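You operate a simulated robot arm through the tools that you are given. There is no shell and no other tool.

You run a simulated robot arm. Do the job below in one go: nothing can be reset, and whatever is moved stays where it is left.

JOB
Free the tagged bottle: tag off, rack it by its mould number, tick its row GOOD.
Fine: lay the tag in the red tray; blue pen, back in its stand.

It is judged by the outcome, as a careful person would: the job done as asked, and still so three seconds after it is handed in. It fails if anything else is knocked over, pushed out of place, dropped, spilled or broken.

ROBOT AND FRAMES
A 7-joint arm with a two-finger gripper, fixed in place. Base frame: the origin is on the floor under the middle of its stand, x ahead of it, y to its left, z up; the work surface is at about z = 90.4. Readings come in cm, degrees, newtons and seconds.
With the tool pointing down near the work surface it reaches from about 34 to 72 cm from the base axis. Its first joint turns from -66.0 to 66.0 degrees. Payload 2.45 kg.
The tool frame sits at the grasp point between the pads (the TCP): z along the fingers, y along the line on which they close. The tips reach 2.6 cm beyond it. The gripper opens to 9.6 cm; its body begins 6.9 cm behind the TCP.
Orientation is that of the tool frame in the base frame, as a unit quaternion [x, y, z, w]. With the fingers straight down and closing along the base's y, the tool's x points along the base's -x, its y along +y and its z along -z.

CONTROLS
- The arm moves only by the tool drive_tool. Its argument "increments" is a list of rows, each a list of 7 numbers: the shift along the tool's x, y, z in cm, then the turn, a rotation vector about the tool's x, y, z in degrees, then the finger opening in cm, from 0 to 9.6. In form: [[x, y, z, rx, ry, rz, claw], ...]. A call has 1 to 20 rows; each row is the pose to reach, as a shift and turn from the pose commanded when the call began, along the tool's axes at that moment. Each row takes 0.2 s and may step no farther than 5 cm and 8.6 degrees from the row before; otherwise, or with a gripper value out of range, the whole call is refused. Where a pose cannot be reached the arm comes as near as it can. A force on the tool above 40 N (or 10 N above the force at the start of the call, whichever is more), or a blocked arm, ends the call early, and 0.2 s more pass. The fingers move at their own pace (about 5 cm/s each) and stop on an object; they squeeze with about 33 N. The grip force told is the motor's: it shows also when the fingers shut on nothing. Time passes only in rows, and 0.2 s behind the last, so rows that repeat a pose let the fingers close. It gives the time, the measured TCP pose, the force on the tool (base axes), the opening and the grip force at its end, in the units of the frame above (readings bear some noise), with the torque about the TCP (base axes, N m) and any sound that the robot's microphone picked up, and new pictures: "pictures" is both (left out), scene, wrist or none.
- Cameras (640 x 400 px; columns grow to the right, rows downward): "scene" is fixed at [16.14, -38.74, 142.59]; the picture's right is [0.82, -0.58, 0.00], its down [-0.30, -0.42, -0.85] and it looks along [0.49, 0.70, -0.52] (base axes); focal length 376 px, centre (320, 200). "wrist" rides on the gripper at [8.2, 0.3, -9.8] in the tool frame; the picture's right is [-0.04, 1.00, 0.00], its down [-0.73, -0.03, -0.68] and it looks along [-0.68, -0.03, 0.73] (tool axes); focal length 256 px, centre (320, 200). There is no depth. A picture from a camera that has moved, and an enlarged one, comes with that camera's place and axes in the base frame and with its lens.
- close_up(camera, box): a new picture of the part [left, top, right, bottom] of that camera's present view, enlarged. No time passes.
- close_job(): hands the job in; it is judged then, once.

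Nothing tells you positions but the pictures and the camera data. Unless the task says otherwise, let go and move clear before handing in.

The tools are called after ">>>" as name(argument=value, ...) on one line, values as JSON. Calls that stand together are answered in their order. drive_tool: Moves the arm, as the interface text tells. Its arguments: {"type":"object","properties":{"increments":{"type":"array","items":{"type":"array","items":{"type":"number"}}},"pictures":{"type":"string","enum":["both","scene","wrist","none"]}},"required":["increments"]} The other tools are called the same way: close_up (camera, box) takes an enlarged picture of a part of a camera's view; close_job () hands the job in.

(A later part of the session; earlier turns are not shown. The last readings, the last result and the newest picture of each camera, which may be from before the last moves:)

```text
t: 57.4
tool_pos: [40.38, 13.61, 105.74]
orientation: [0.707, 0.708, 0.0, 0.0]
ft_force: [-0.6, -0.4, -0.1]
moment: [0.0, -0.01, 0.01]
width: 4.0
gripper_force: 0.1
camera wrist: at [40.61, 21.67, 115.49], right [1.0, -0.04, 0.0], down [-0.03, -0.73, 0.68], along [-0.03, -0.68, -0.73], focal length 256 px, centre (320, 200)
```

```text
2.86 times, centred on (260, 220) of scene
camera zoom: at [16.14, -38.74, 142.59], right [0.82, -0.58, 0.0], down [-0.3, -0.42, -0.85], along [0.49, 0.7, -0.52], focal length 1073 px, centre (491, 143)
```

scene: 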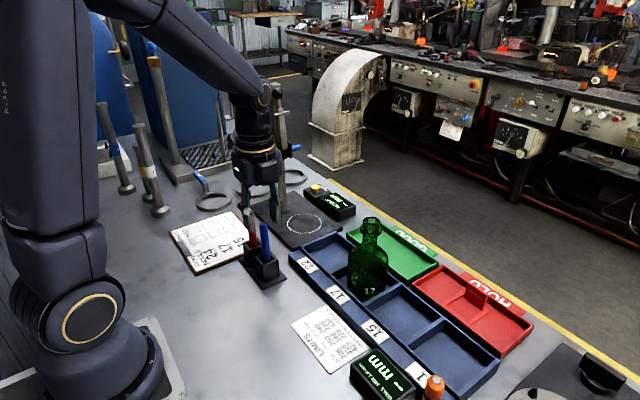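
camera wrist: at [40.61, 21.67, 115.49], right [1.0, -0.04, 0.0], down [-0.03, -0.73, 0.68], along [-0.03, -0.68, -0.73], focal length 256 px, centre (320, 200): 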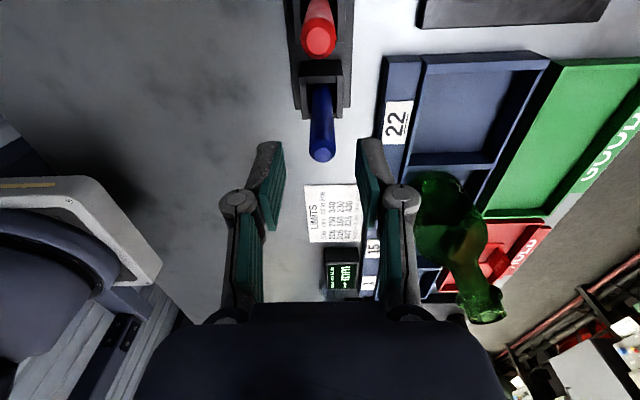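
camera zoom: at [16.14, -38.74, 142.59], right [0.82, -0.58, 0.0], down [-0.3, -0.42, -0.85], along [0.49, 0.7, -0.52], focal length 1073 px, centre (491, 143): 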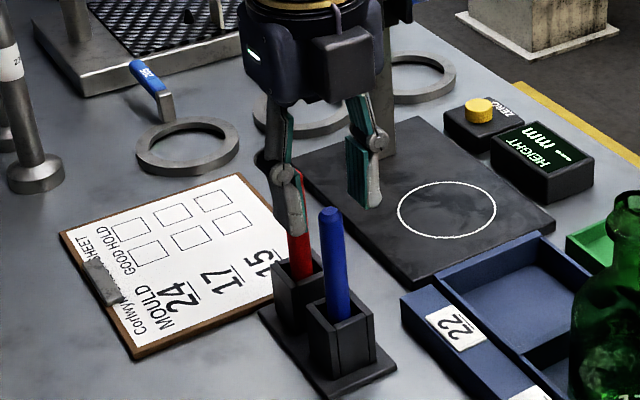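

The fingers are centred on the blue pen. I'll go down to grip it about 3 cm below its top and close.

>>> drive_tool(increments=[[0, 0.08, 1.5, 0, 0, 0, 4.0], [0, 0.08, 3.0, 0, 0, 0, 4.0], [0, 0.08, 4.5, 0, 0, 0, 4.0], [0, 0.08, 5.7, 0, 0, 0, 4.0], [0, 0.08, 5.7, 0, 0, 0, 3.0], [0, 0.08, 5.7, 0, 0, 0, 2.2], [0, 0.08, 5.7, 0, 0, 0, 1.4], [0, 0.08, 5.7, 0, 0, 0, 0.8], [0, 0.08, 5.7, 0, 0, 0, 0.8]])

>>> close_up(camera="wrist", box=[240, 50, 400, 210])

>>> close_up(camera="scene", box=[210, 150, 310, 290])

```text
t: 59.4
tool_pos: [40.33, 13.63, 99.97]
orientation: [0.706, 0.708, 0.001, 0.0]
ft_force: [-0.5, 0.1, 0.3]
moment: [0.03, 0.02, -0.01]
width: 1.41
gripper_force: 32.6
camera wrist: at [40.65, 21.76, 109.77], right [1.0, -0.04, 0.0], down [-0.03, -0.73, 0.68], along [-0.03, -0.68, -0.73], focal length 256 px, centre (320, 200)
```

scene: 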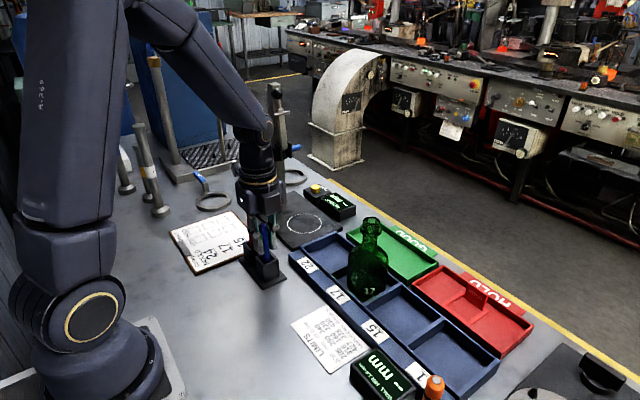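
wrist: 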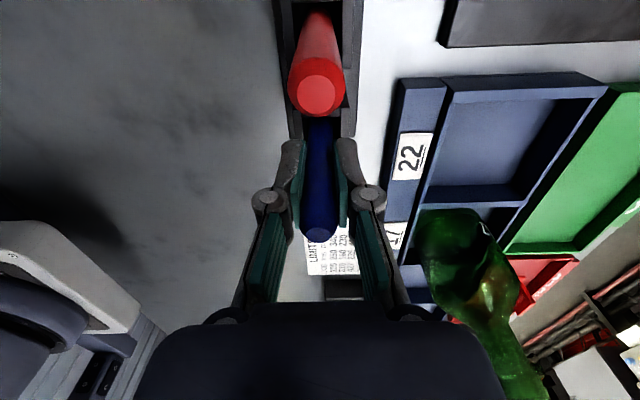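

```text
2.50 times, centred on (320, 130) of wrist
camera zoom: at [40.65, 21.76, 109.77], right [1.0, -0.04, 0.0], down [-0.03, -0.73, 0.68], along [-0.03, -0.68, -0.73], focal length 640 px, centre (320, 375)
```

zoom: 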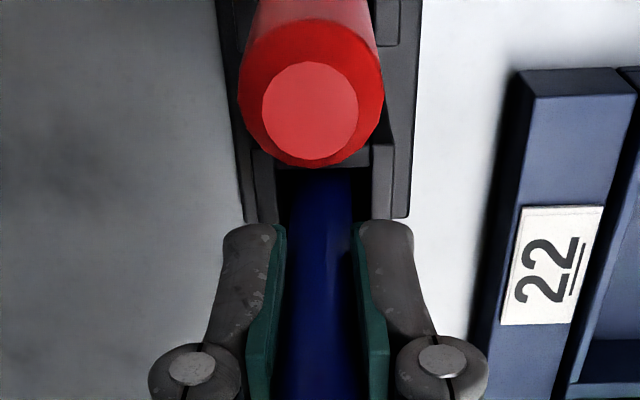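

```text
2.86 times, centred on (260, 220) of scene
camera zoom: at [16.14, -38.74, 142.59], right [0.82, -0.58, 0.0], down [-0.3, -0.42, -0.85], along [0.49, 0.7, -0.52], focal length 1073 px, centre (491, 143)
```

zoom: 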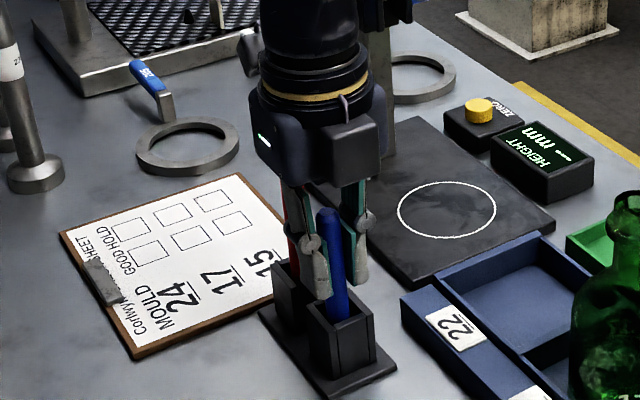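

The blue pen is gripped at 1.4 cm. I'll lift it straight out, high enough to clear the red pen.

>>> drive_tool(increments=[[0, 0, -0.7, 0, 0, 0, 0.8], [0, 0, -1.8, 0, 0, 0, 0.8], [0, 0, -3.5, 0, 0, 0, 0.8], [0, 0, -5.5, 0, 0, 0, 0.8], [0, 0, -8.0, 0, 0, 0, 0.8], [0, 0, -10.5, 0, 0, 0, 0.8], [0, 0, -13.0, 0, 0, 0, 0.8], [0, 0, -15.0, 0, 0, 0, 0.8], [0, 0, -15.0, 0, 0, 0, 0.8]])

>>> close_up(camera="scene", box=[210, 100, 310, 290])

>>> close_up(camera="wrist", box=[240, 30, 400, 260])

```text
t: 61.4
tool_pos: [40.61, 13.47, 115.09]
orientation: [0.707, 0.708, 0.001, 0.0]
ft_force: [0.1, 0.0, -0.7]
moment: [0.02, 0.0, 0.0]
width: 1.36
gripper_force: 33.0
camera wrist: at [40.78, 21.6, 124.72], right [1.0, -0.04, 0.0], down [-0.03, -0.73, 0.68], along [-0.03, -0.68, -0.73], focal length 256 px, centre (320, 200)
```

scene: 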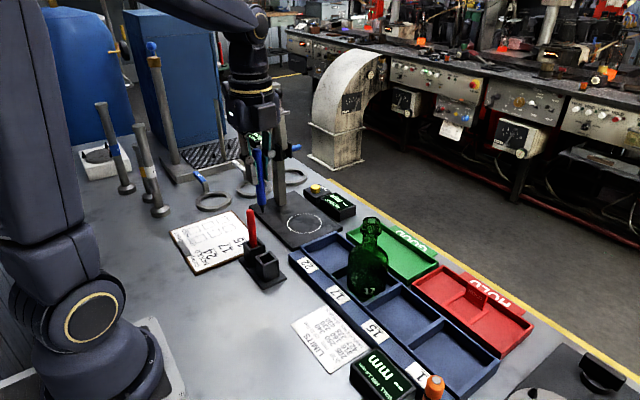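
wrist: 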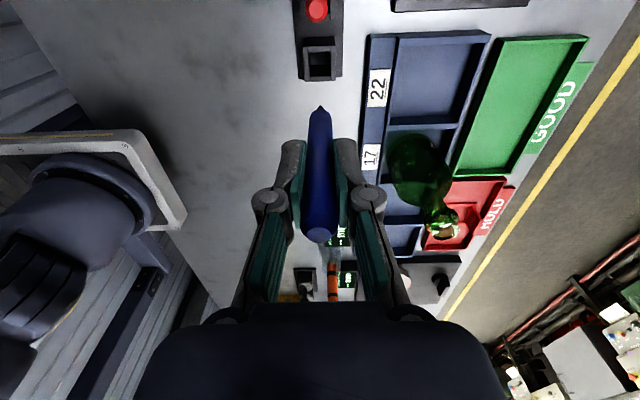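

```text
2.11 times, centred on (260, 195) of scene
camera zoom: at [16.14, -38.74, 142.59], right [0.82, -0.58, 0.0], down [-0.3, -0.42, -0.85], along [0.49, 0.7, -0.52], focal length 791 px, centre (446, 210)
```

zoom: 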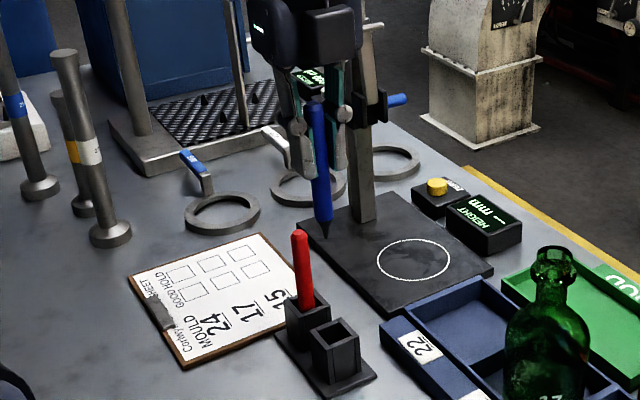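

```text
1.74 times, centred on (320, 145) of wrist
camera zoom: at [40.78, 21.6, 124.72], right [1.0, -0.04, 0.0], down [-0.03, -0.73, 0.68], along [-0.03, -0.68, -0.73], focal length 445 px, centre (320, 296)
```

zoom: 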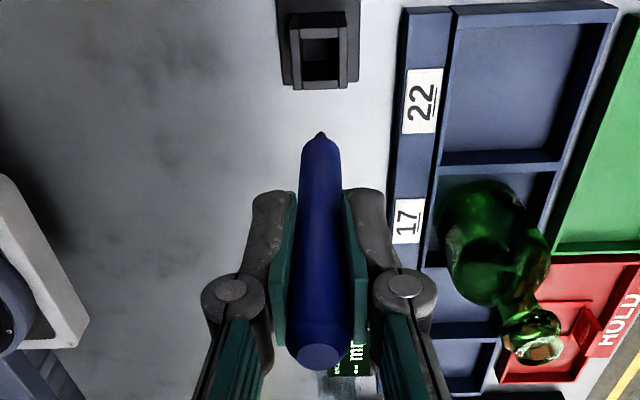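

The pen is out, hanging vertical with its nib about 9.6 cm below the TCP. I'll carry it over the red pen to above the GOOD box of row 17 and look.

>>> drive_tool(increments=[[0, 0, -1.2, 0, 0, 0, 0.8], [3.5, -0.6, -1.2, 0, 0, 0, 0.8], [7.5, -1.3, -1.2, 0, 0, 0, 0.8], [11.5, -2.0, -1.2, 0, 0, 0, 0.8], [15.5, -2.7, -0.5, 0, 0, 0, 0.8], [18.5, -3.2, 1.5, 0, 0, 0, 0.8], [19.7, -3.4, 4.5, 0, 0, 0, 0.8], [19.7, -3.4, 8.0, 0, 0, 0, 0.8], [19.7, -3.4, 8.0, 0, 0, 0, 0.8]])

>>> close_up(camera="wrist", box=[240, 0, 400, 180])

>>> close_up(camera="scene", box=[160, 170, 280, 290])

```text
t: 63.4
tool_pos: [37.01, 33.34, 107.24]
orientation: [0.706, 0.708, 0.0, 0.0]
ft_force: [-0.4, 0.5, -0.8]
moment: [0.04, 0.01, 0.01]
width: 1.37
gripper_force: 32.7
camera wrist: at [37.26, 41.48, 116.97], right [1.0, -0.04, 0.0], down [-0.03, -0.73, 0.68], along [-0.03, -0.68, -0.73], focal length 256 px, centre (320, 200)
```

scene: 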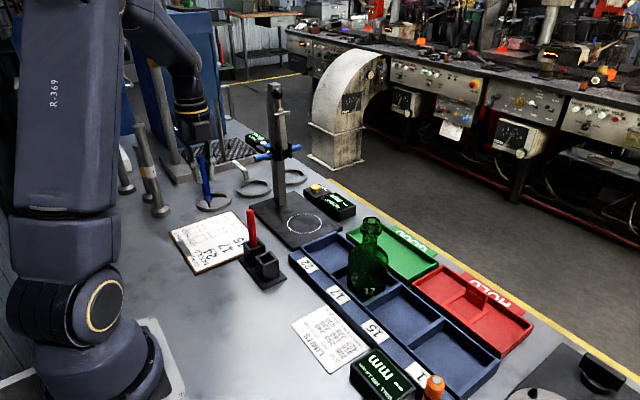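
wrist: 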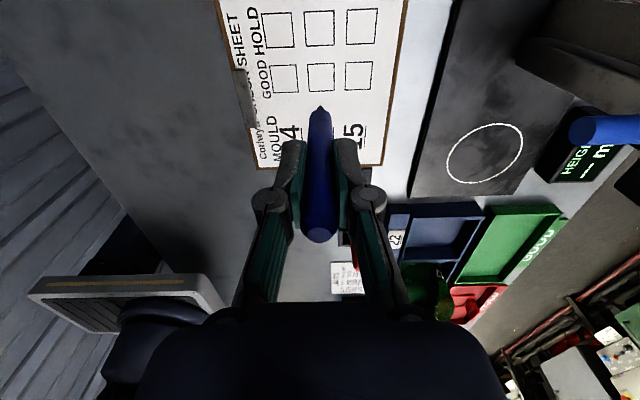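

```text
2.22 times, centred on (320, 90) of wrist
camera zoom: at [37.26, 41.48, 116.97], right [1.0, -0.04, 0.0], down [-0.03, -0.73, 0.68], along [-0.03, -0.68, -0.73], focal length 569 px, centre (320, 444)
```

zoom: 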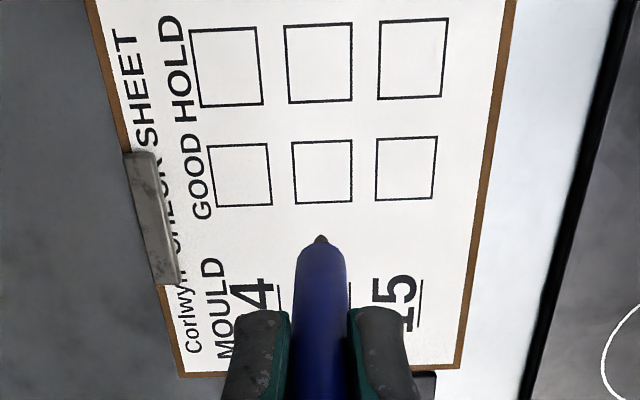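

```text
3.33 times, centred on (220, 230) of scene
camera zoom: at [16.14, -38.74, 142.59], right [0.82, -0.58, 0.0], down [-0.3, -0.42, -0.85], along [0.49, 0.7, -0.52], focal length 1252 px, centre (653, 100)
```

zoom: 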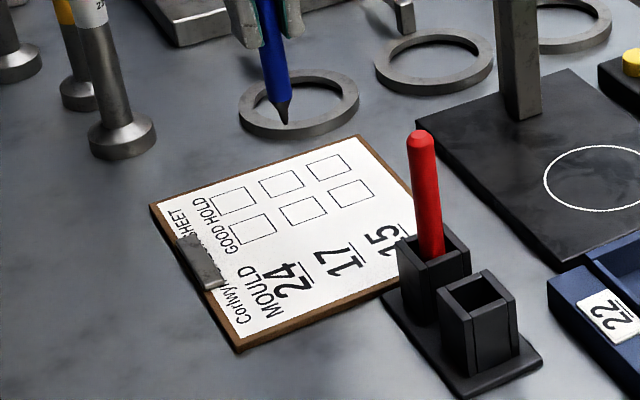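

The middle box of the column next to the numbers is row 17 GOOD. Its centre is near (37.0, 33.3) and the nib is right above it. I'll lower to about 1 cm above the paper at the tick's starting point.

>>> drive_tool(increments=[[-0.3, 0.05, 1.5, 0, 0, 0, 0.8], [-0.6, 0.1, 3.0, 0, 0, 0, 0.8], [-0.75, 0.1, 4.3, 0, 0, 0, 0.8], [-0.75, 0.1, 5.2, 0, 0, 0, 0.8], [-0.75, 0.1, 5.2, 0, 0, 0, 0.8]], pictures="wrist")

>>> close_up(camera="wrist", box=[250, 40, 390, 160])

>>> close_up(camera="scene", box=[170, 190, 250, 270])

```text
t: 64.6
tool_pos: [37.15, 32.49, 101.8]
orientation: [0.707, 0.707, 0.0, 0.0]
ft_force: [0.6, 0.9, -0.4]
moment: [0.01, -0.01, -0.02]
width: 1.42
gripper_force: 33.0
camera wrist: at [37.37, 40.65, 111.57], right [1.0, -0.04, 0.0], down [-0.03, -0.73, 0.68], along [-0.03, -0.68, -0.73], focal length 256 px, centre (320, 200)
```

wrist: 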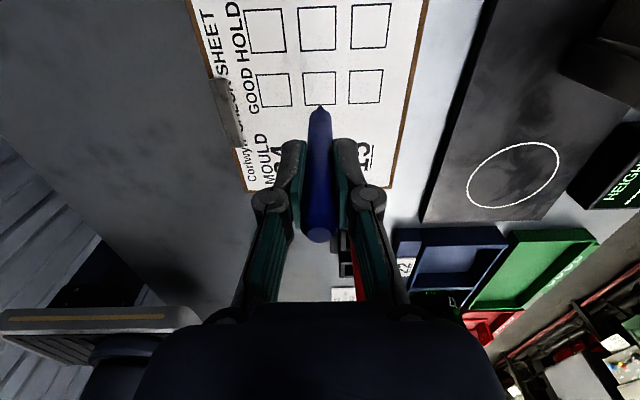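

```text
3.33 times, centred on (320, 100) of wrist
camera zoom: at [37.37, 40.65, 111.57], right [1.0, -0.04, 0.0], down [-0.03, -0.73, 0.68], along [-0.03, -0.68, -0.73], focal length 853 px, centre (320, 533)
```

zoom: 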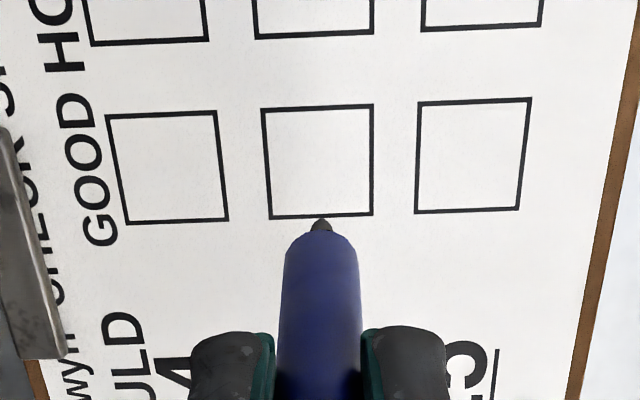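

```text
5.00 times, centred on (210, 230) of scene
camera zoom: at [16.14, -38.74, 142.59], right [0.82, -0.58, 0.0], down [-0.3, -0.42, -0.85], along [0.49, 0.7, -0.52], focal length 1878 px, centre (870, 50)
```

zoom: 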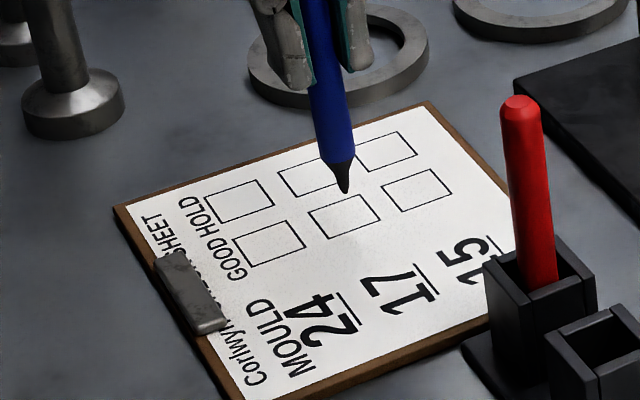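

>>> drive_tool(increments=[[0, 0, 0.4, 0, 0, 0, 0.8], [0, 0, 0.8, 0, 0, 0, 0.8], [0, 0, 0.8, 0, 0, 0, 0.8]], pictures="none")

>>> close_up(camera="wrist", box=[270, 60, 370, 140])

>>> close_up(camera="scene", box=[190, 200, 250, 260])

```text
t: 65.4
tool_pos: [37.18, 32.42, 101.09]
orientation: [0.707, 0.708, 0.001, 0.001]
ft_force: [-0.7, -0.7, -0.4]
moment: [-0.03, 0.01, 0.01]
width: 1.38
gripper_force: 33.3
```

```text
5.00 times, centred on (320, 100) of wrist
camera zoom: at [37.4, 40.61, 110.8], right [1.0, -0.04, 0.0], down [-0.03, -0.73, 0.68], along [-0.03, -0.68, -0.73], focal length 1280 px, centre (320, 700)
```

zoom: 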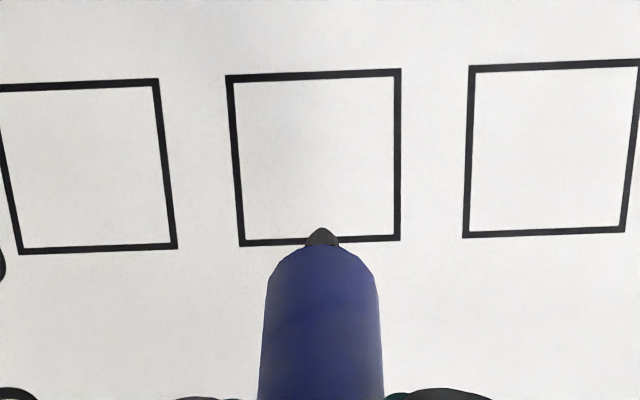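

```text
6.67 times, centred on (220, 230) of scene
camera zoom: at [16.14, -38.74, 142.59], right [0.82, -0.58, 0.0], down [-0.3, -0.42, -0.85], along [0.49, 0.7, -0.52], focal length 2504 px, centre (987, 0)
```

zoom: 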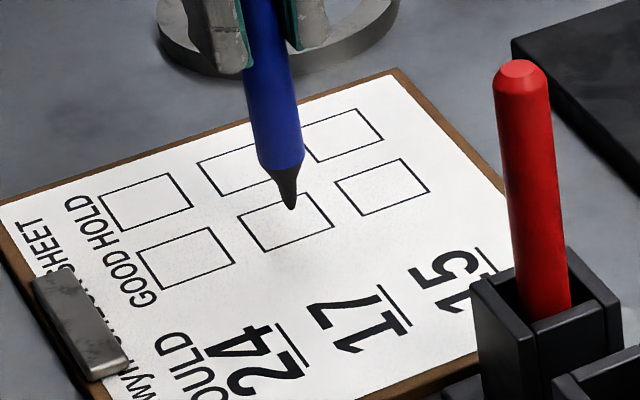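

>>> drive_tool(increments=[[0, 0, 0.3, 0, 0, 0, 0.8], [0, 0, 0.5, 0, 0, 0, 0.8]], pictures="none")

>>> close_up(camera="wrist", box=[270, 60, 370, 140])

>>> close_up(camera="scene", box=[190, 200, 250, 260])

```text
t: 66.0
tool_pos: [37.13, 32.57, 100.46]
orientation: [0.706, 0.708, 0.0, 0.0]
ft_force: [-1.0, 0.8, -0.1]
moment: [-0.03, -0.02, 0.0]
width: 1.39
gripper_force: 33.0
```

```text
5.00 times, centred on (320, 100) of wrist
camera zoom: at [37.38, 40.66, 110.3], right [1.0, -0.04, 0.0], down [-0.03, -0.73, 0.68], along [-0.03, -0.68, -0.73], focal length 1280 px, centre (320, 700)
```

zoom: 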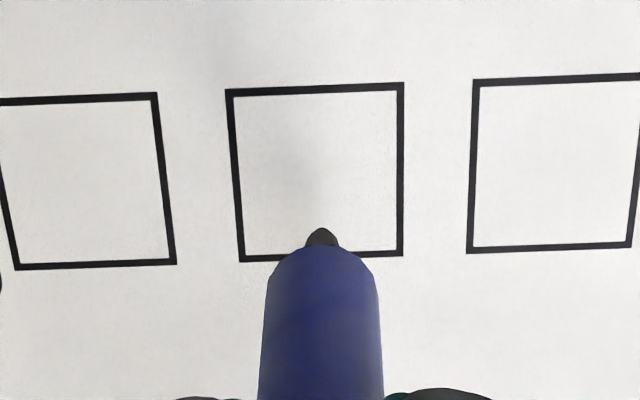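

```text
6.67 times, centred on (220, 230) of scene
camera zoom: at [16.14, -38.74, 142.59], right [0.82, -0.58, 0.0], down [-0.3, -0.42, -0.85], along [0.49, 0.7, -0.52], focal length 2504 px, centre (987, 0)
```

zoom: 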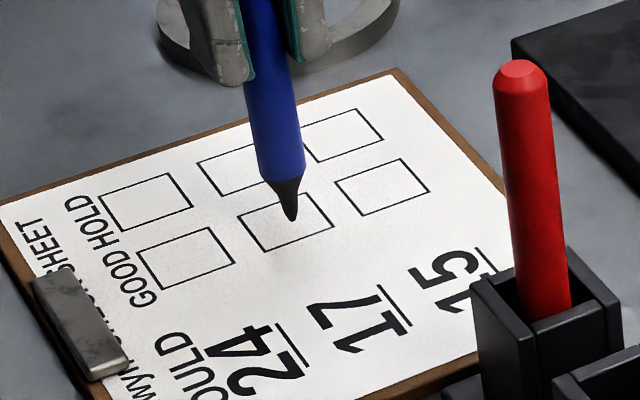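

>>> drive_tool(increments=[[0, 0, 0.15, 0, 0, 0, 0.8], [0, 0, 0.3, 0, 0, 0, 0.8]], pictures="none")

>>> drive_tool(increments=[[0, 0, 0.1, 0, 0, 0, 0.8], [0, 0, 0.1, 0, 0, 0, 0.8]], pictures="none")

>>> close_up(camera="wrist", box=[270, 60, 370, 140])

>>> close_up(camera="scene", box=[190, 200, 250, 260])

```text
t: 66.6
tool_pos: [37.14, 32.52, 100.15]
orientation: [0.707, 0.708, 0.0, 0.0]
ft_force: [-0.2, -0.4, -1.1]
moment: [0.0, -0.01, -0.02]
width: 1.37
gripper_force: 32.8
```

```text
t: 67.2
tool_pos: [37.1, 32.48, 100.12]
orientation: [0.706, 0.708, 0.0, 0.0]
ft_force: [0.3, 0.6, -0.1]
moment: [-0.02, -0.01, -0.02]
width: 1.38
gripper_force: 33.0
```

```text
5.00 times, centred on (320, 100) of wrist
camera zoom: at [37.37, 40.67, 109.86], right [1.0, -0.04, 0.0], down [-0.03, -0.73, 0.68], along [-0.03, -0.68, -0.73], focal length 1280 px, centre (320, 700)
```

zoom: 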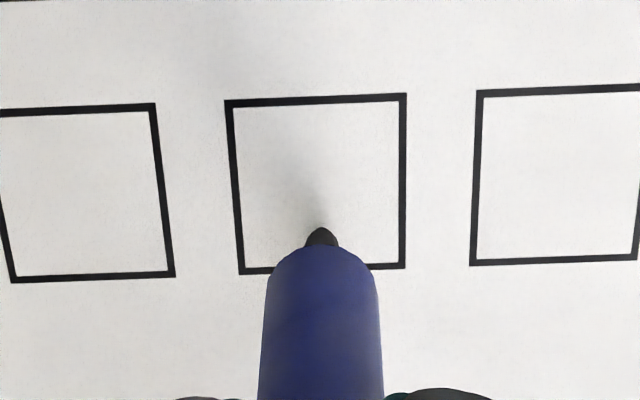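

```text
6.67 times, centred on (220, 230) of scene
camera zoom: at [16.14, -38.74, 142.59], right [0.82, -0.58, 0.0], down [-0.3, -0.42, -0.85], along [0.49, 0.7, -0.52], focal length 2504 px, centre (987, 0)
```

zoom: 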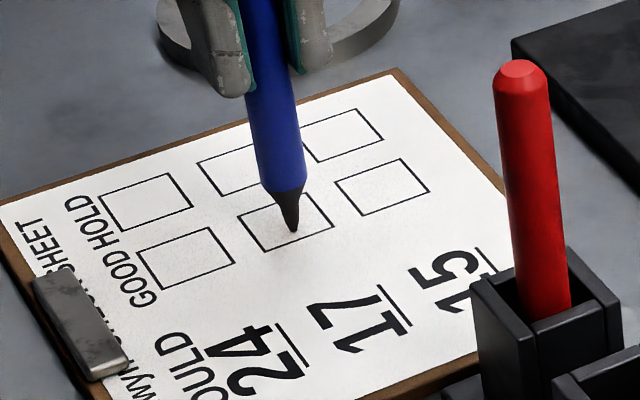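

>>> drive_tool(increments=[[0, 0, 0.1, 0, 0, 0, 0.8], [0, 0, 0.1, 0, 0, 0, 0.8]], pictures="none")

>>> close_up(camera="wrist", box=[295, 70, 345, 110])

```text
t: 67.8
tool_pos: [37.01, 32.44, 99.93]
orientation: [0.706, 0.708, 0.0, -0.001]
ft_force: [0.6, 0.1, 3.8]
moment: [0.03, -0.03, -0.04]
width: 1.37
gripper_force: 33.3
```

```text
10.00 times, centred on (320, 90) of wrist
camera zoom: at [37.34, 40.63, 109.81], right [1.0, -0.04, 0.0], down [-0.03, -0.73, 0.68], along [-0.03, -0.68, -0.73], focal length 2560 px, centre (320, 1300)
```

zoom: 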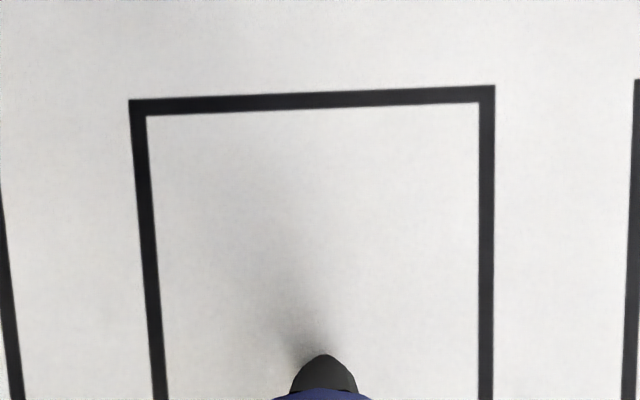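

The nib touches the paper with about 4 N, inside the box. Now I'll draw the tick: a short stroke to the vertex, then the long stroke.

>>> drive_tool(increments=[[0, 0, 0.04, 0, 0, 0, 0.8], [0.125, 0.175, 0.04, 0, 0, 0, 0.8], [0.25, 0.35, 0.04, 0, 0, 0, 0.8], [0.375, 0.525, 0.04, 0, 0, 0, 0.8], [0.5, 0.7, 0.04, 0, 0, 0, 0.8], [0.5, 0.7, 0.04, 0, 0, 0, 0.8], [0.61, 0.53, 0.04, 0, 0, 0, 0.8], [0.72, 0.36, 0.04, 0, 0, 0, 0.8], [0.83, 0.18, 0.04, 0, 0, 0, 0.8], [0.94, 0.01, 0.04, 0, 0, 0, 0.8], [1.06, -0.16, 0.04, 0, 0, 0, 0.8], [1.17, -0.33, 0.04, 0, 0, 0, 0.8], [1.28, -0.51, 0.04, 0, 0, 0, 0.8], [1.39, -0.68, 0.04, 0, 0, 0, 0.8], [1.5, -0.85, 0.04, 0, 0, 0, 0.8], [1.5, -0.85, 0.04, 0, 0, 0, 0.8]], pictures="none")

>>> close_up(camera="wrist", box=[270, 60, 370, 140])

>>> close_up(camera="scene", box=[190, 200, 250, 260])

```text
t: 71.2
tool_pos: [36.23, 34.08, 99.9]
orientation: [0.706, 0.708, 0.0, 0.001]
ft_force: [3.5, -0.4, 9.8]
moment: [-0.06, -0.36, 0.0]
width: 1.41
gripper_force: 32.9
```

```text
5.00 times, centred on (320, 100) of wrist
camera zoom: at [36.43, 42.15, 109.74], right [1.0, -0.04, 0.0], down [-0.03, -0.73, 0.68], along [-0.03, -0.68, -0.73], focal length 1280 px, centre (320, 700)
```

zoom: 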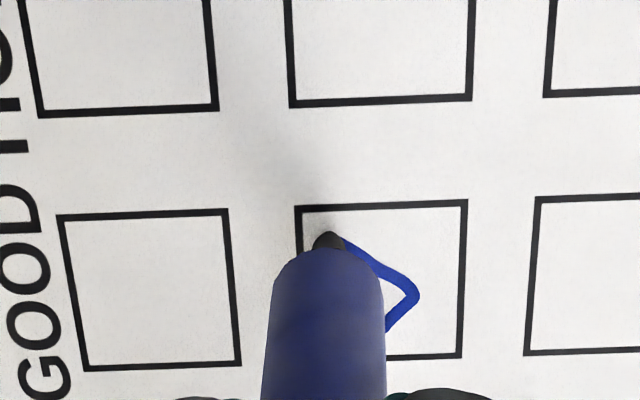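

```text
6.67 times, centred on (220, 230) of scene
camera zoom: at [16.13, -38.75, 142.59], right [0.82, -0.58, 0.0], down [-0.3, -0.42, -0.85], along [0.49, 0.7, -0.52], focal length 2504 px, centre (987, 0)
```

zoom: 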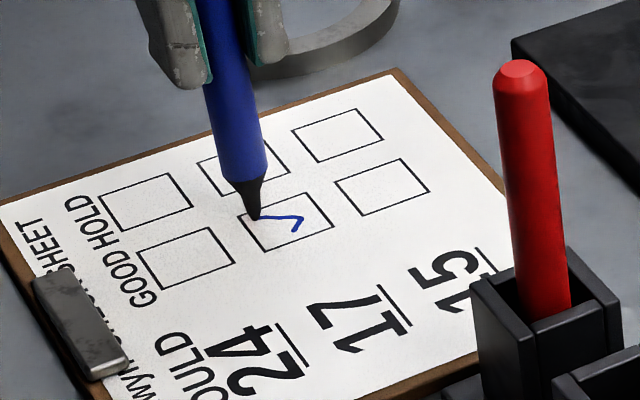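

A clean tick sits inside row 17's GOOD box. I'll lift off straight up and carry the pen back above its cup.

>>> drive_tool(increments=[[0, 0, -0.5, 0, 0, 0, 0.8], [0, 0, -1.5, 0, 0, 0, 0.8], [0, 0, -4.0, 0, 0, 0, 0.8], [0, 0, -8.0, 0, 0, 0, 0.8], [0, 0, -12.0, 0, 0, 0, 0.8], [0, 0, -16.4, 0, 0, 0, 0.8], [-3.4, 0.7, -16.4, 0, 0, 0, 0.8], [-7.6, 1.5, -16.4, 0, 0, 0, 0.8], [-11.8, 2.4, -16.4, 0, 0, 0, 0.8], [-16.0, 3.3, -16.4, 0, 0, 0, 0.8], [-19.0, 3.9, -16.4, 0, 0, 0, 0.8], [-20.45, 4.15, -16.4, 0, 0, 0, 0.8], [-20.45, 4.15, -16.4, 0, 0, 0, 0.8]])

>>> close_up(camera="wrist", box=[240, 0, 400, 180])

>>> close_up(camera="scene", box=[160, 150, 300, 290])

>>> close_up(camera="scene", box=[190, 200, 250, 260])

```text
t: 74.0
tool_pos: [40.41, 13.49, 116.45]
orientation: [0.706, 0.708, 0.001, 0.0]
ft_force: [-0.3, -0.6, 0.4]
moment: [0.0, -0.04, -0.03]
width: 1.39
gripper_force: 33.7
camera wrist: at [40.7, 21.56, 126.26], right [1.0, -0.04, 0.0], down [-0.03, -0.73, 0.68], along [-0.03, -0.68, -0.73], focal length 256 px, centre (320, 200)
```

scene: 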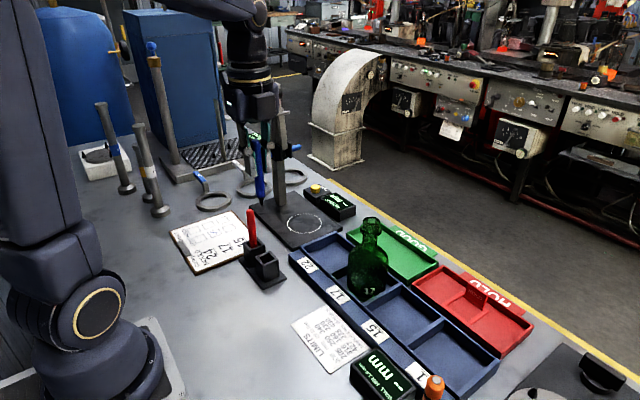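
wrist: 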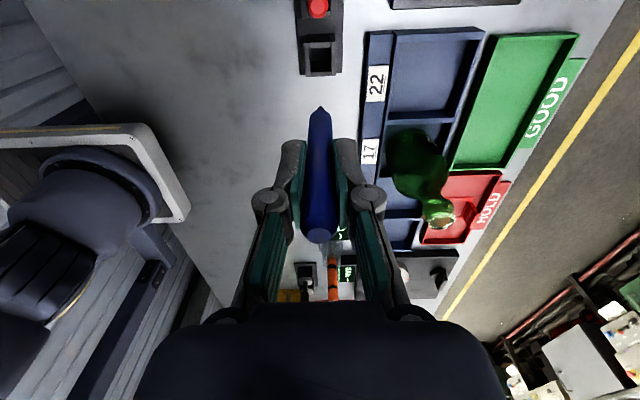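

```text
2.22 times, centred on (320, 90) of wrist
camera zoom: at [40.7, 21.56, 126.26], right [1.0, -0.04, 0.0], down [-0.03, -0.73, 0.68], along [-0.03, -0.68, -0.73], focal length 569 px, centre (320, 444)
```

zoom: 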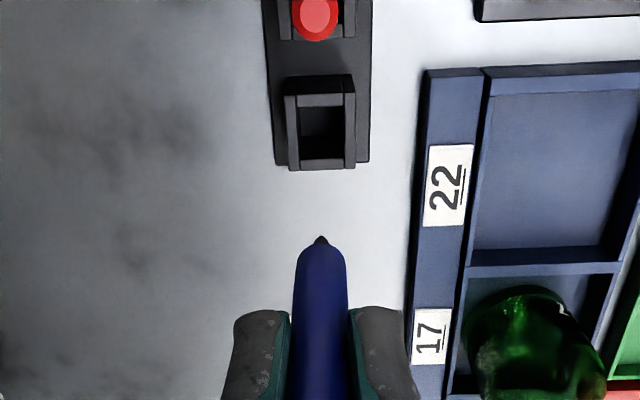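

```text
2.86 times, centred on (230, 220) of scene
camera zoom: at [16.14, -38.74, 142.59], right [0.82, -0.58, 0.0], down [-0.3, -0.42, -0.85], along [0.49, 0.7, -0.52], focal length 1073 px, centre (577, 143)
```

zoom: 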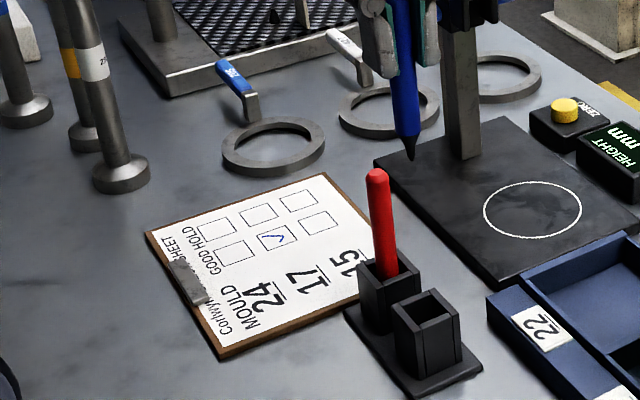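

```text
6.67 times, centred on (220, 230) of scene
camera zoom: at [16.14, -38.74, 142.59], right [0.82, -0.58, 0.0], down [-0.3, -0.42, -0.85], along [0.49, 0.7, -0.52], focal length 2504 px, centre (987, 0)
```

zoom: 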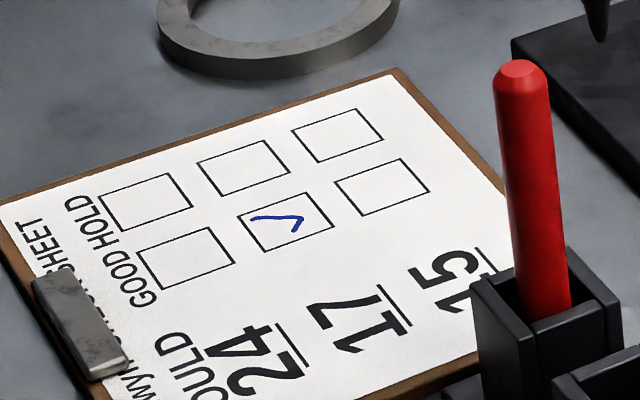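

The tick shows clearly in the right box. Before lowering, I'll check the nib's alignment with the cup opening.

>>> close_up(camera="wrist", box=[290, 20, 350, 120])

>>> close_up(camera="scene", box=[235, 225, 295, 295])

```text
4.00 times, centred on (320, 70) of wrist
camera zoom: at [40.7, 21.56, 126.26], right [1.0, -0.04, 0.0], down [-0.03, -0.73, 0.68], along [-0.03, -0.68, -0.73], focal length 1024 px, centre (320, 720)
```

zoom: 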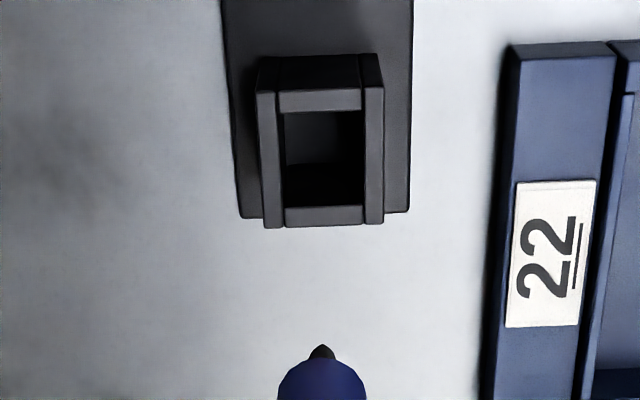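

```text
5.71 times, centred on (265, 260) of scene
camera zoom: at [16.14, -38.74, 142.59], right [0.82, -0.58, 0.0], down [-0.3, -0.42, -0.85], along [0.49, 0.7, -0.52], focal length 2146 px, centre (634, -143)
```

zoom: 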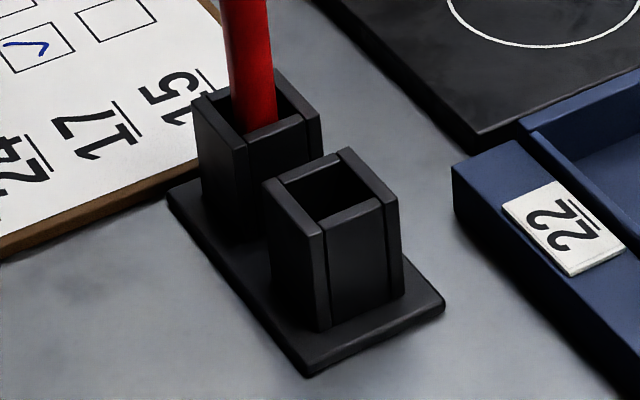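

The nib is centred over the empty cup. I'll lower the pen straight in.

>>> drive_tool(increments=[[0, 0.04, 3.0, 0, 0, 0, 0.8], [0, 0.04, 6.5, 0, 0, 0, 0.8], [0, 0.04, 9.5, 0, 0, 0, 0.8], [0, 0.04, 11.0, 0, 0, 0, 0.8], [0, 0.04, 11.0, 0, 0, 0, 0.8]])

>>> close_up(camera="wrist", box=[270, 30, 370, 150])

>>> close_up(camera="scene", box=[230, 200, 300, 295])

```text
t: 75.2
tool_pos: [40.45, 13.37, 105.48]
orientation: [0.706, 0.708, 0.0, 0.001]
ft_force: [-0.4, -0.2, -0.8]
moment: [-0.02, 0.0, -0.01]
width: 1.38
gripper_force: 33.4
camera wrist: at [40.79, 21.64, 115.1], right [1.0, -0.04, 0.0], down [-0.03, -0.73, 0.68], along [-0.03, -0.68, -0.73], focal length 256 px, centre (320, 200)
```

scene: 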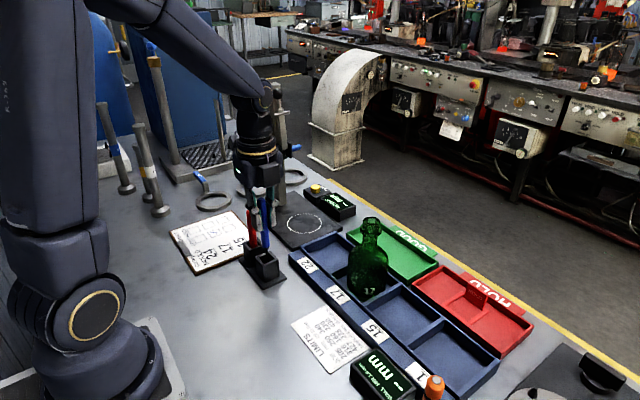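
wrist: 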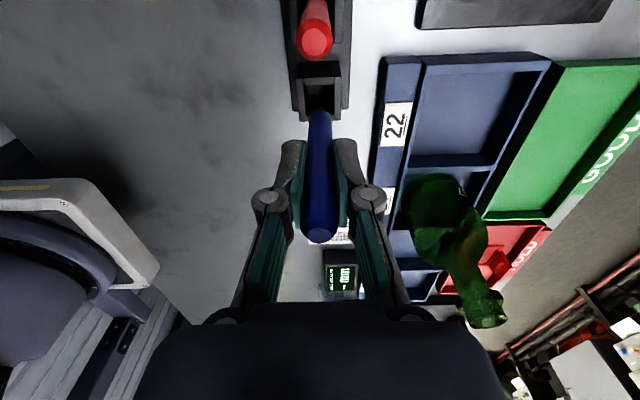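

```text
3.33 times, centred on (320, 90) of wrist
camera zoom: at [40.79, 21.64, 115.1], right [1.0, -0.04, 0.0], down [-0.03, -0.73, 0.68], along [-0.03, -0.68, -0.73], focal length 853 px, centre (320, 567)
```

zoom: 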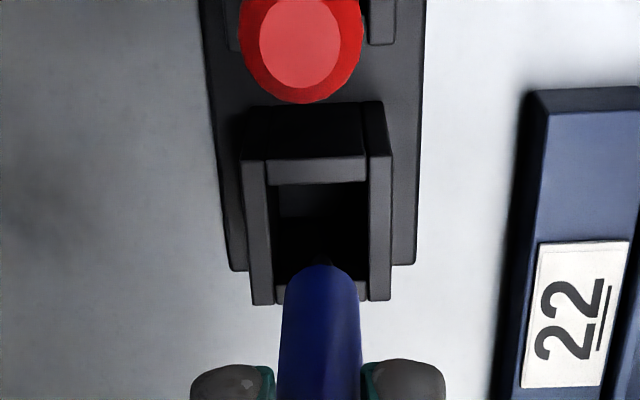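

```text
4.21 times, centred on (265, 248) of scene
camera zoom: at [16.14, -38.74, 142.59], right [0.82, -0.58, 0.0], down [-0.3, -0.42, -0.85], along [0.49, 0.7, -0.52], focal length 1582 px, centre (552, 0)
```

zoom: 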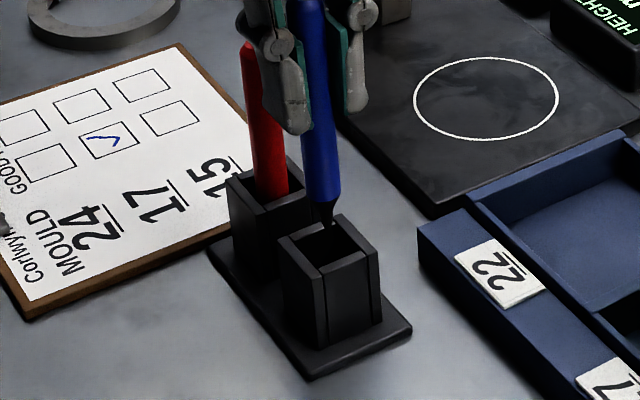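

>>> drive_tool(increments=[[0, 0, 1.2, 0, 0, 0, 0.8], [0, 0, 2.4, 0, 0, 0, 0.8], [0, 0, 3.6, 0, 0, 0, 0.8], [0, 0, 4.6, 0, 0, 0, 0.8], [0, 0, 5.0, 0, 0, 0, 0.8], [0, 0, 5.0, 0, 0, 0, 0.8]], pictures="wrist")

>>> close_up(camera="scene", box=[230, 200, 300, 295])

```text
t: 76.6
tool_pos: [40.57, 13.42, 100.38]
orientation: [0.707, 0.708, 0.0, 0.0]
ft_force: [-0.4, 0.1, -1.2]
moment: [-0.02, -0.01, -0.02]
width: 1.38
gripper_force: 32.7
camera wrist: at [40.75, 21.67, 110.17], right [1.0, -0.04, 0.0], down [-0.03, -0.73, 0.68], along [-0.03, -0.68, -0.73], focal length 256 px, centre (320, 200)
```

wrist: 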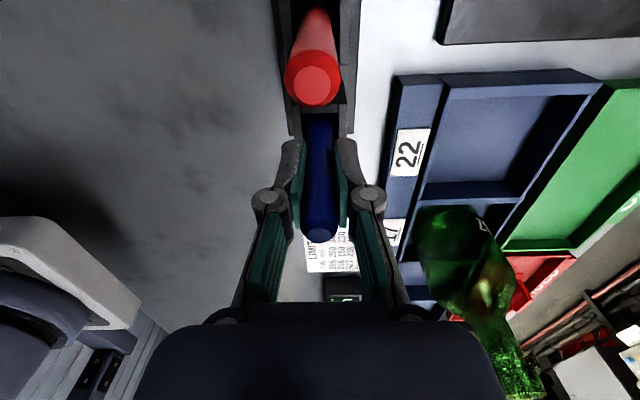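

```text
4.21 times, centred on (265, 248) of scene
camera zoom: at [16.14, -38.74, 142.59], right [0.82, -0.58, 0.0], down [-0.3, -0.42, -0.85], along [0.49, 0.7, -0.52], focal length 1582 px, centre (552, 0)
```

zoom: 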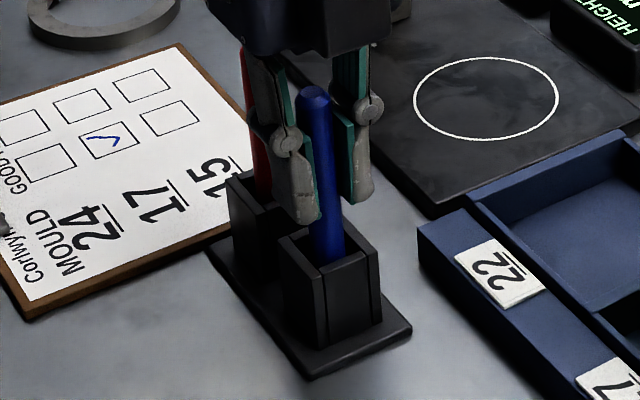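

Free inside the cup with no contact yet. Lowering the last few millimetres.

>>> drive_tool(increments=[[0, 0, 0.15, 0, 0, 0, 0.8], [0, 0, 0.25, 0, 0, 0, 0.8]], pictures="none")

>>> drive_tool(increments=[[0, 0, 0.08, 0, 0, 0, 0.8], [0, 0, 0.12, 0, 0, 0, 0.8]], pictures="none")

```text
t: 77.2
tool_pos: [40.47, 13.55, 100.26]
orientation: [0.707, 0.708, 0.0, 0.0]
ft_force: [0.6, 0.6, -0.9]
moment: [0.02, 0.03, 0.03]
width: 1.41
gripper_force: 33.3
```

```text
t: 77.8
tool_pos: [40.49, 13.57, 99.96]
orientation: [0.707, 0.708, 0.0, 0.001]
ft_force: [-0.5, 0.6, -1.6]
moment: [-0.01, 0.01, -0.01]
width: 1.38
gripper_force: 33.6
```

>>> drive_tool(increments=[[0, 0, 0.06, 0, 0, 0, 0.8], [0, 0, 0.12, 0, 0, 0, 0.8]], pictures="none")

>>> drive_tool(increments=[[0, 0, 0.06, 0, 0, 0, 0.8], [0, 0, 0.12, 0, 0, 0, 0.8]], pictures="none")

```text
t: 78.4
tool_pos: [40.48, 13.6, 99.8]
orientation: [0.707, 0.707, 0.0, 0.0]
ft_force: [0.0, -0.4, 2.5]
moment: [-0.05, 0.05, -0.01]
width: 1.41
gripper_force: 33.0
```

```text
t: 79.0
tool_pos: [40.57, 13.52, 99.82]
orientation: [0.707, 0.708, 0.002, 0.0]
ft_force: [-1.3, -4.8, 23.1]
moment: [-0.43, 0.19, -0.01]
width: 1.38
gripper_force: 32.9
```

The nib is on the cup floor. I'll ease off and open gently.

>>> drive_tool(increments=[[0, 0, -0.14, 0, 0, 0, 0.8], [0, 0, -0.14, 0, 0, 0, 1.6], [0, 0, -0.14, 0, 0, 0, 2.0], [0, 0, -0.14, 0, 0, 0, 2.6], [0, 0, -0.14, 0, 0, 0, 3.4], [0, 0, -0.14, 0, 0, 0, 4.0], [0, 0, -0.14, 0, 0, 0, 4.0]])

>>> close_up(camera="scene", box=[230, 200, 300, 295])

>>> close_up(camera="wrist", box=[240, 50, 400, 260])

```text
t: 80.6
tool_pos: [40.46, 13.51, 99.85]
orientation: [0.706, 0.708, 0.0, 0.0]
ft_force: [0.1, 0.4, -1.0]
moment: [-0.02, 0.03, -0.02]
width: 4.0
gripper_force: 0.1
camera wrist: at [40.72, 21.71, 109.62], right [1.0, -0.04, 0.0], down [-0.03, -0.73, 0.68], along [-0.03, -0.68, -0.73], focal length 256 px, centre (320, 200)
```

scene: 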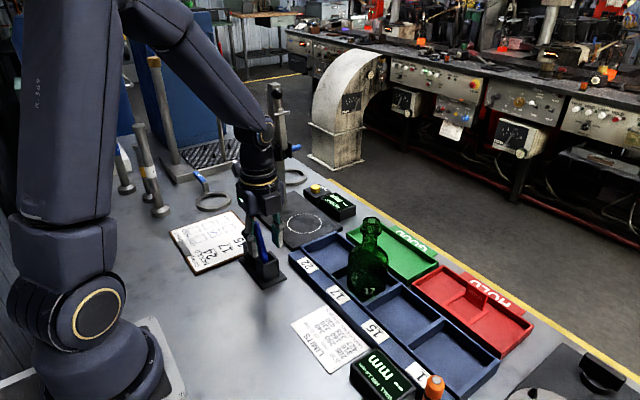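
wrist: 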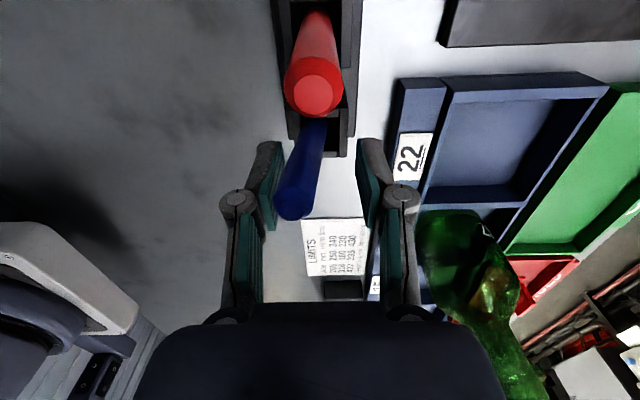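

```text
4.21 times, centred on (265, 248) of scene
camera zoom: at [16.14, -38.74, 142.59], right [0.82, -0.58, 0.0], down [-0.3, -0.42, -0.85], along [0.49, 0.7, -0.52], focal length 1582 px, centre (552, 0)
```

zoom: 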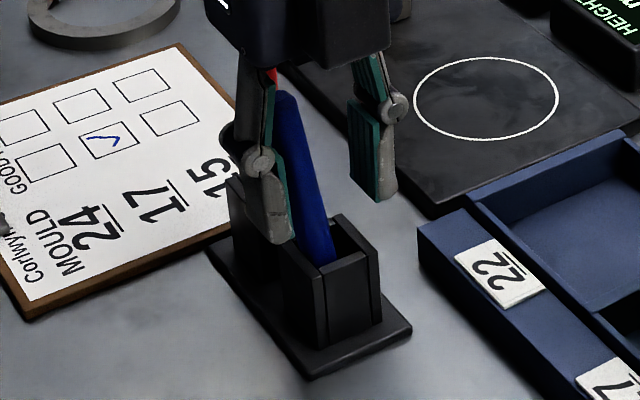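

```text
1.90 times, centred on (320, 155) of wrist
camera zoom: at [40.72, 21.71, 109.62], right [1.0, -0.04, 0.0], down [-0.03, -0.73, 0.68], along [-0.03, -0.68, -0.73], focal length 488 px, centre (320, 286)
```

zoom: 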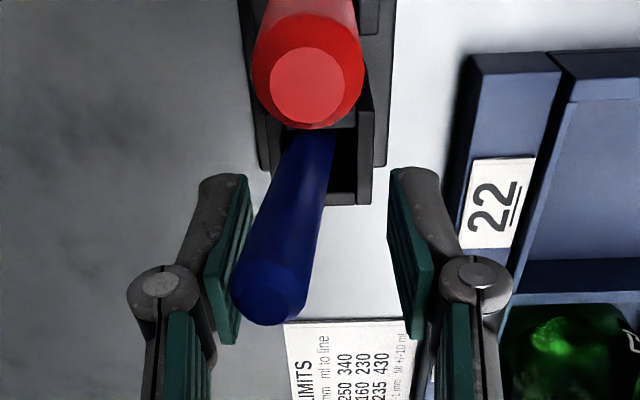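

The pen is back in its cup, leaning naturally a few degrees against the cup's corner and clear of the fingers. I'll open a little wider and rise straight up.

>>> drive_tool(increments=[[0, 0, 0, 0, 0, 0, 5.0], [0, 0, 0, 0, 0, 0, 6.0], [0, 0, -1.0, 0, 0, 0, 6.0], [0, 0, -2.5, 0, 0, 0, 6.0], [0, 0, -5.0, 0, 0, 0, 6.0], [0, 0, -8.0, 0, 0, 0, 6.0], [0, 0, -12.0, 0, 0, 0, 6.0], [0, 0, -16.0, 0, 0, 0, 6.0], [0, 0, -18.0, 0, 0, 0, 6.0]])

>>> close_up(camera="scene", box=[160, 180, 300, 290])

>>> close_up(camera="wrist", box=[220, 0, 420, 160])

```text
t: 82.6
tool_pos: [40.43, 13.39, 117.9]
orientation: [0.706, 0.708, 0.0, 0.0]
ft_force: [0.6, 0.2, -0.7]
moment: [-0.04, 0.02, -0.01]
width: 6.0
gripper_force: 0.1
camera wrist: at [40.74, 21.58, 127.67], right [1.0, -0.04, 0.0], down [-0.03, -0.73, 0.68], along [-0.03, -0.68, -0.73], focal length 256 px, centre (320, 200)
```

scene: 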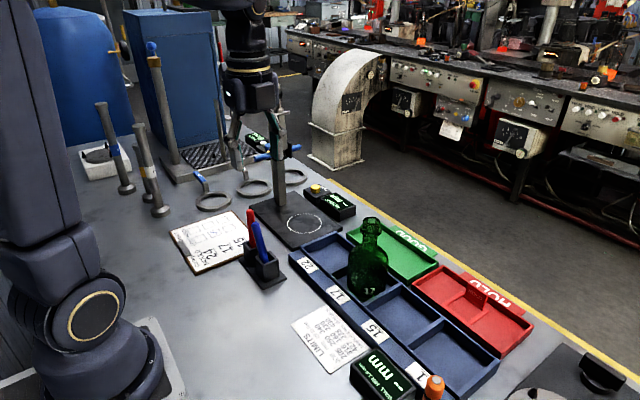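
wrist: 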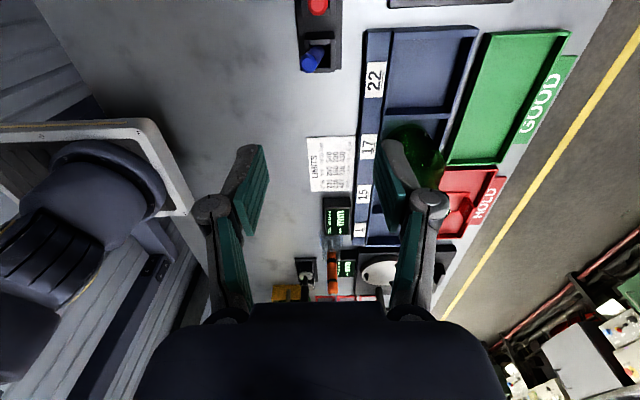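

```text
3.64 times, centred on (230, 235) of scene
camera zoom: at [16.14, -38.74, 142.59], right [0.82, -0.58, 0.0], down [-0.3, -0.42, -0.85], along [0.49, 0.7, -0.52], focal length 1366 px, centre (647, 73)
```

zoom: 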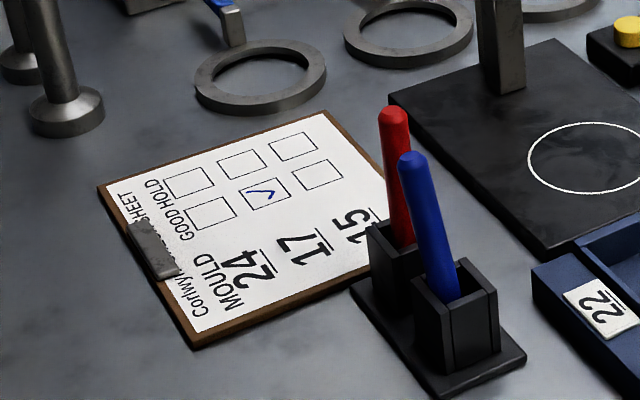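

```text
2.50 times, centred on (320, 80) of wrist
camera zoom: at [40.74, 21.58, 127.67], right [1.0, -0.04, 0.0], down [-0.03, -0.73, 0.68], along [-0.03, -0.68, -0.73], focal length 640 px, centre (320, 500)
```

zoom: 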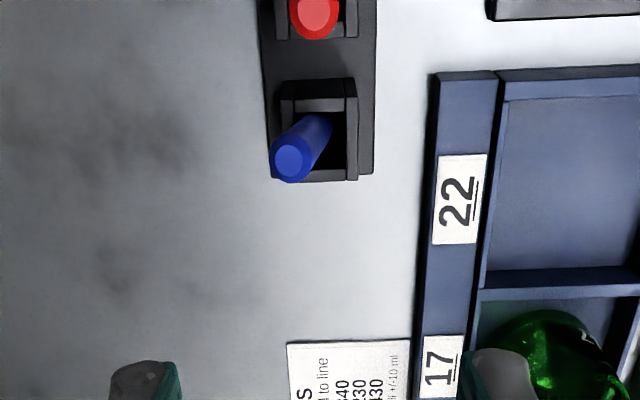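

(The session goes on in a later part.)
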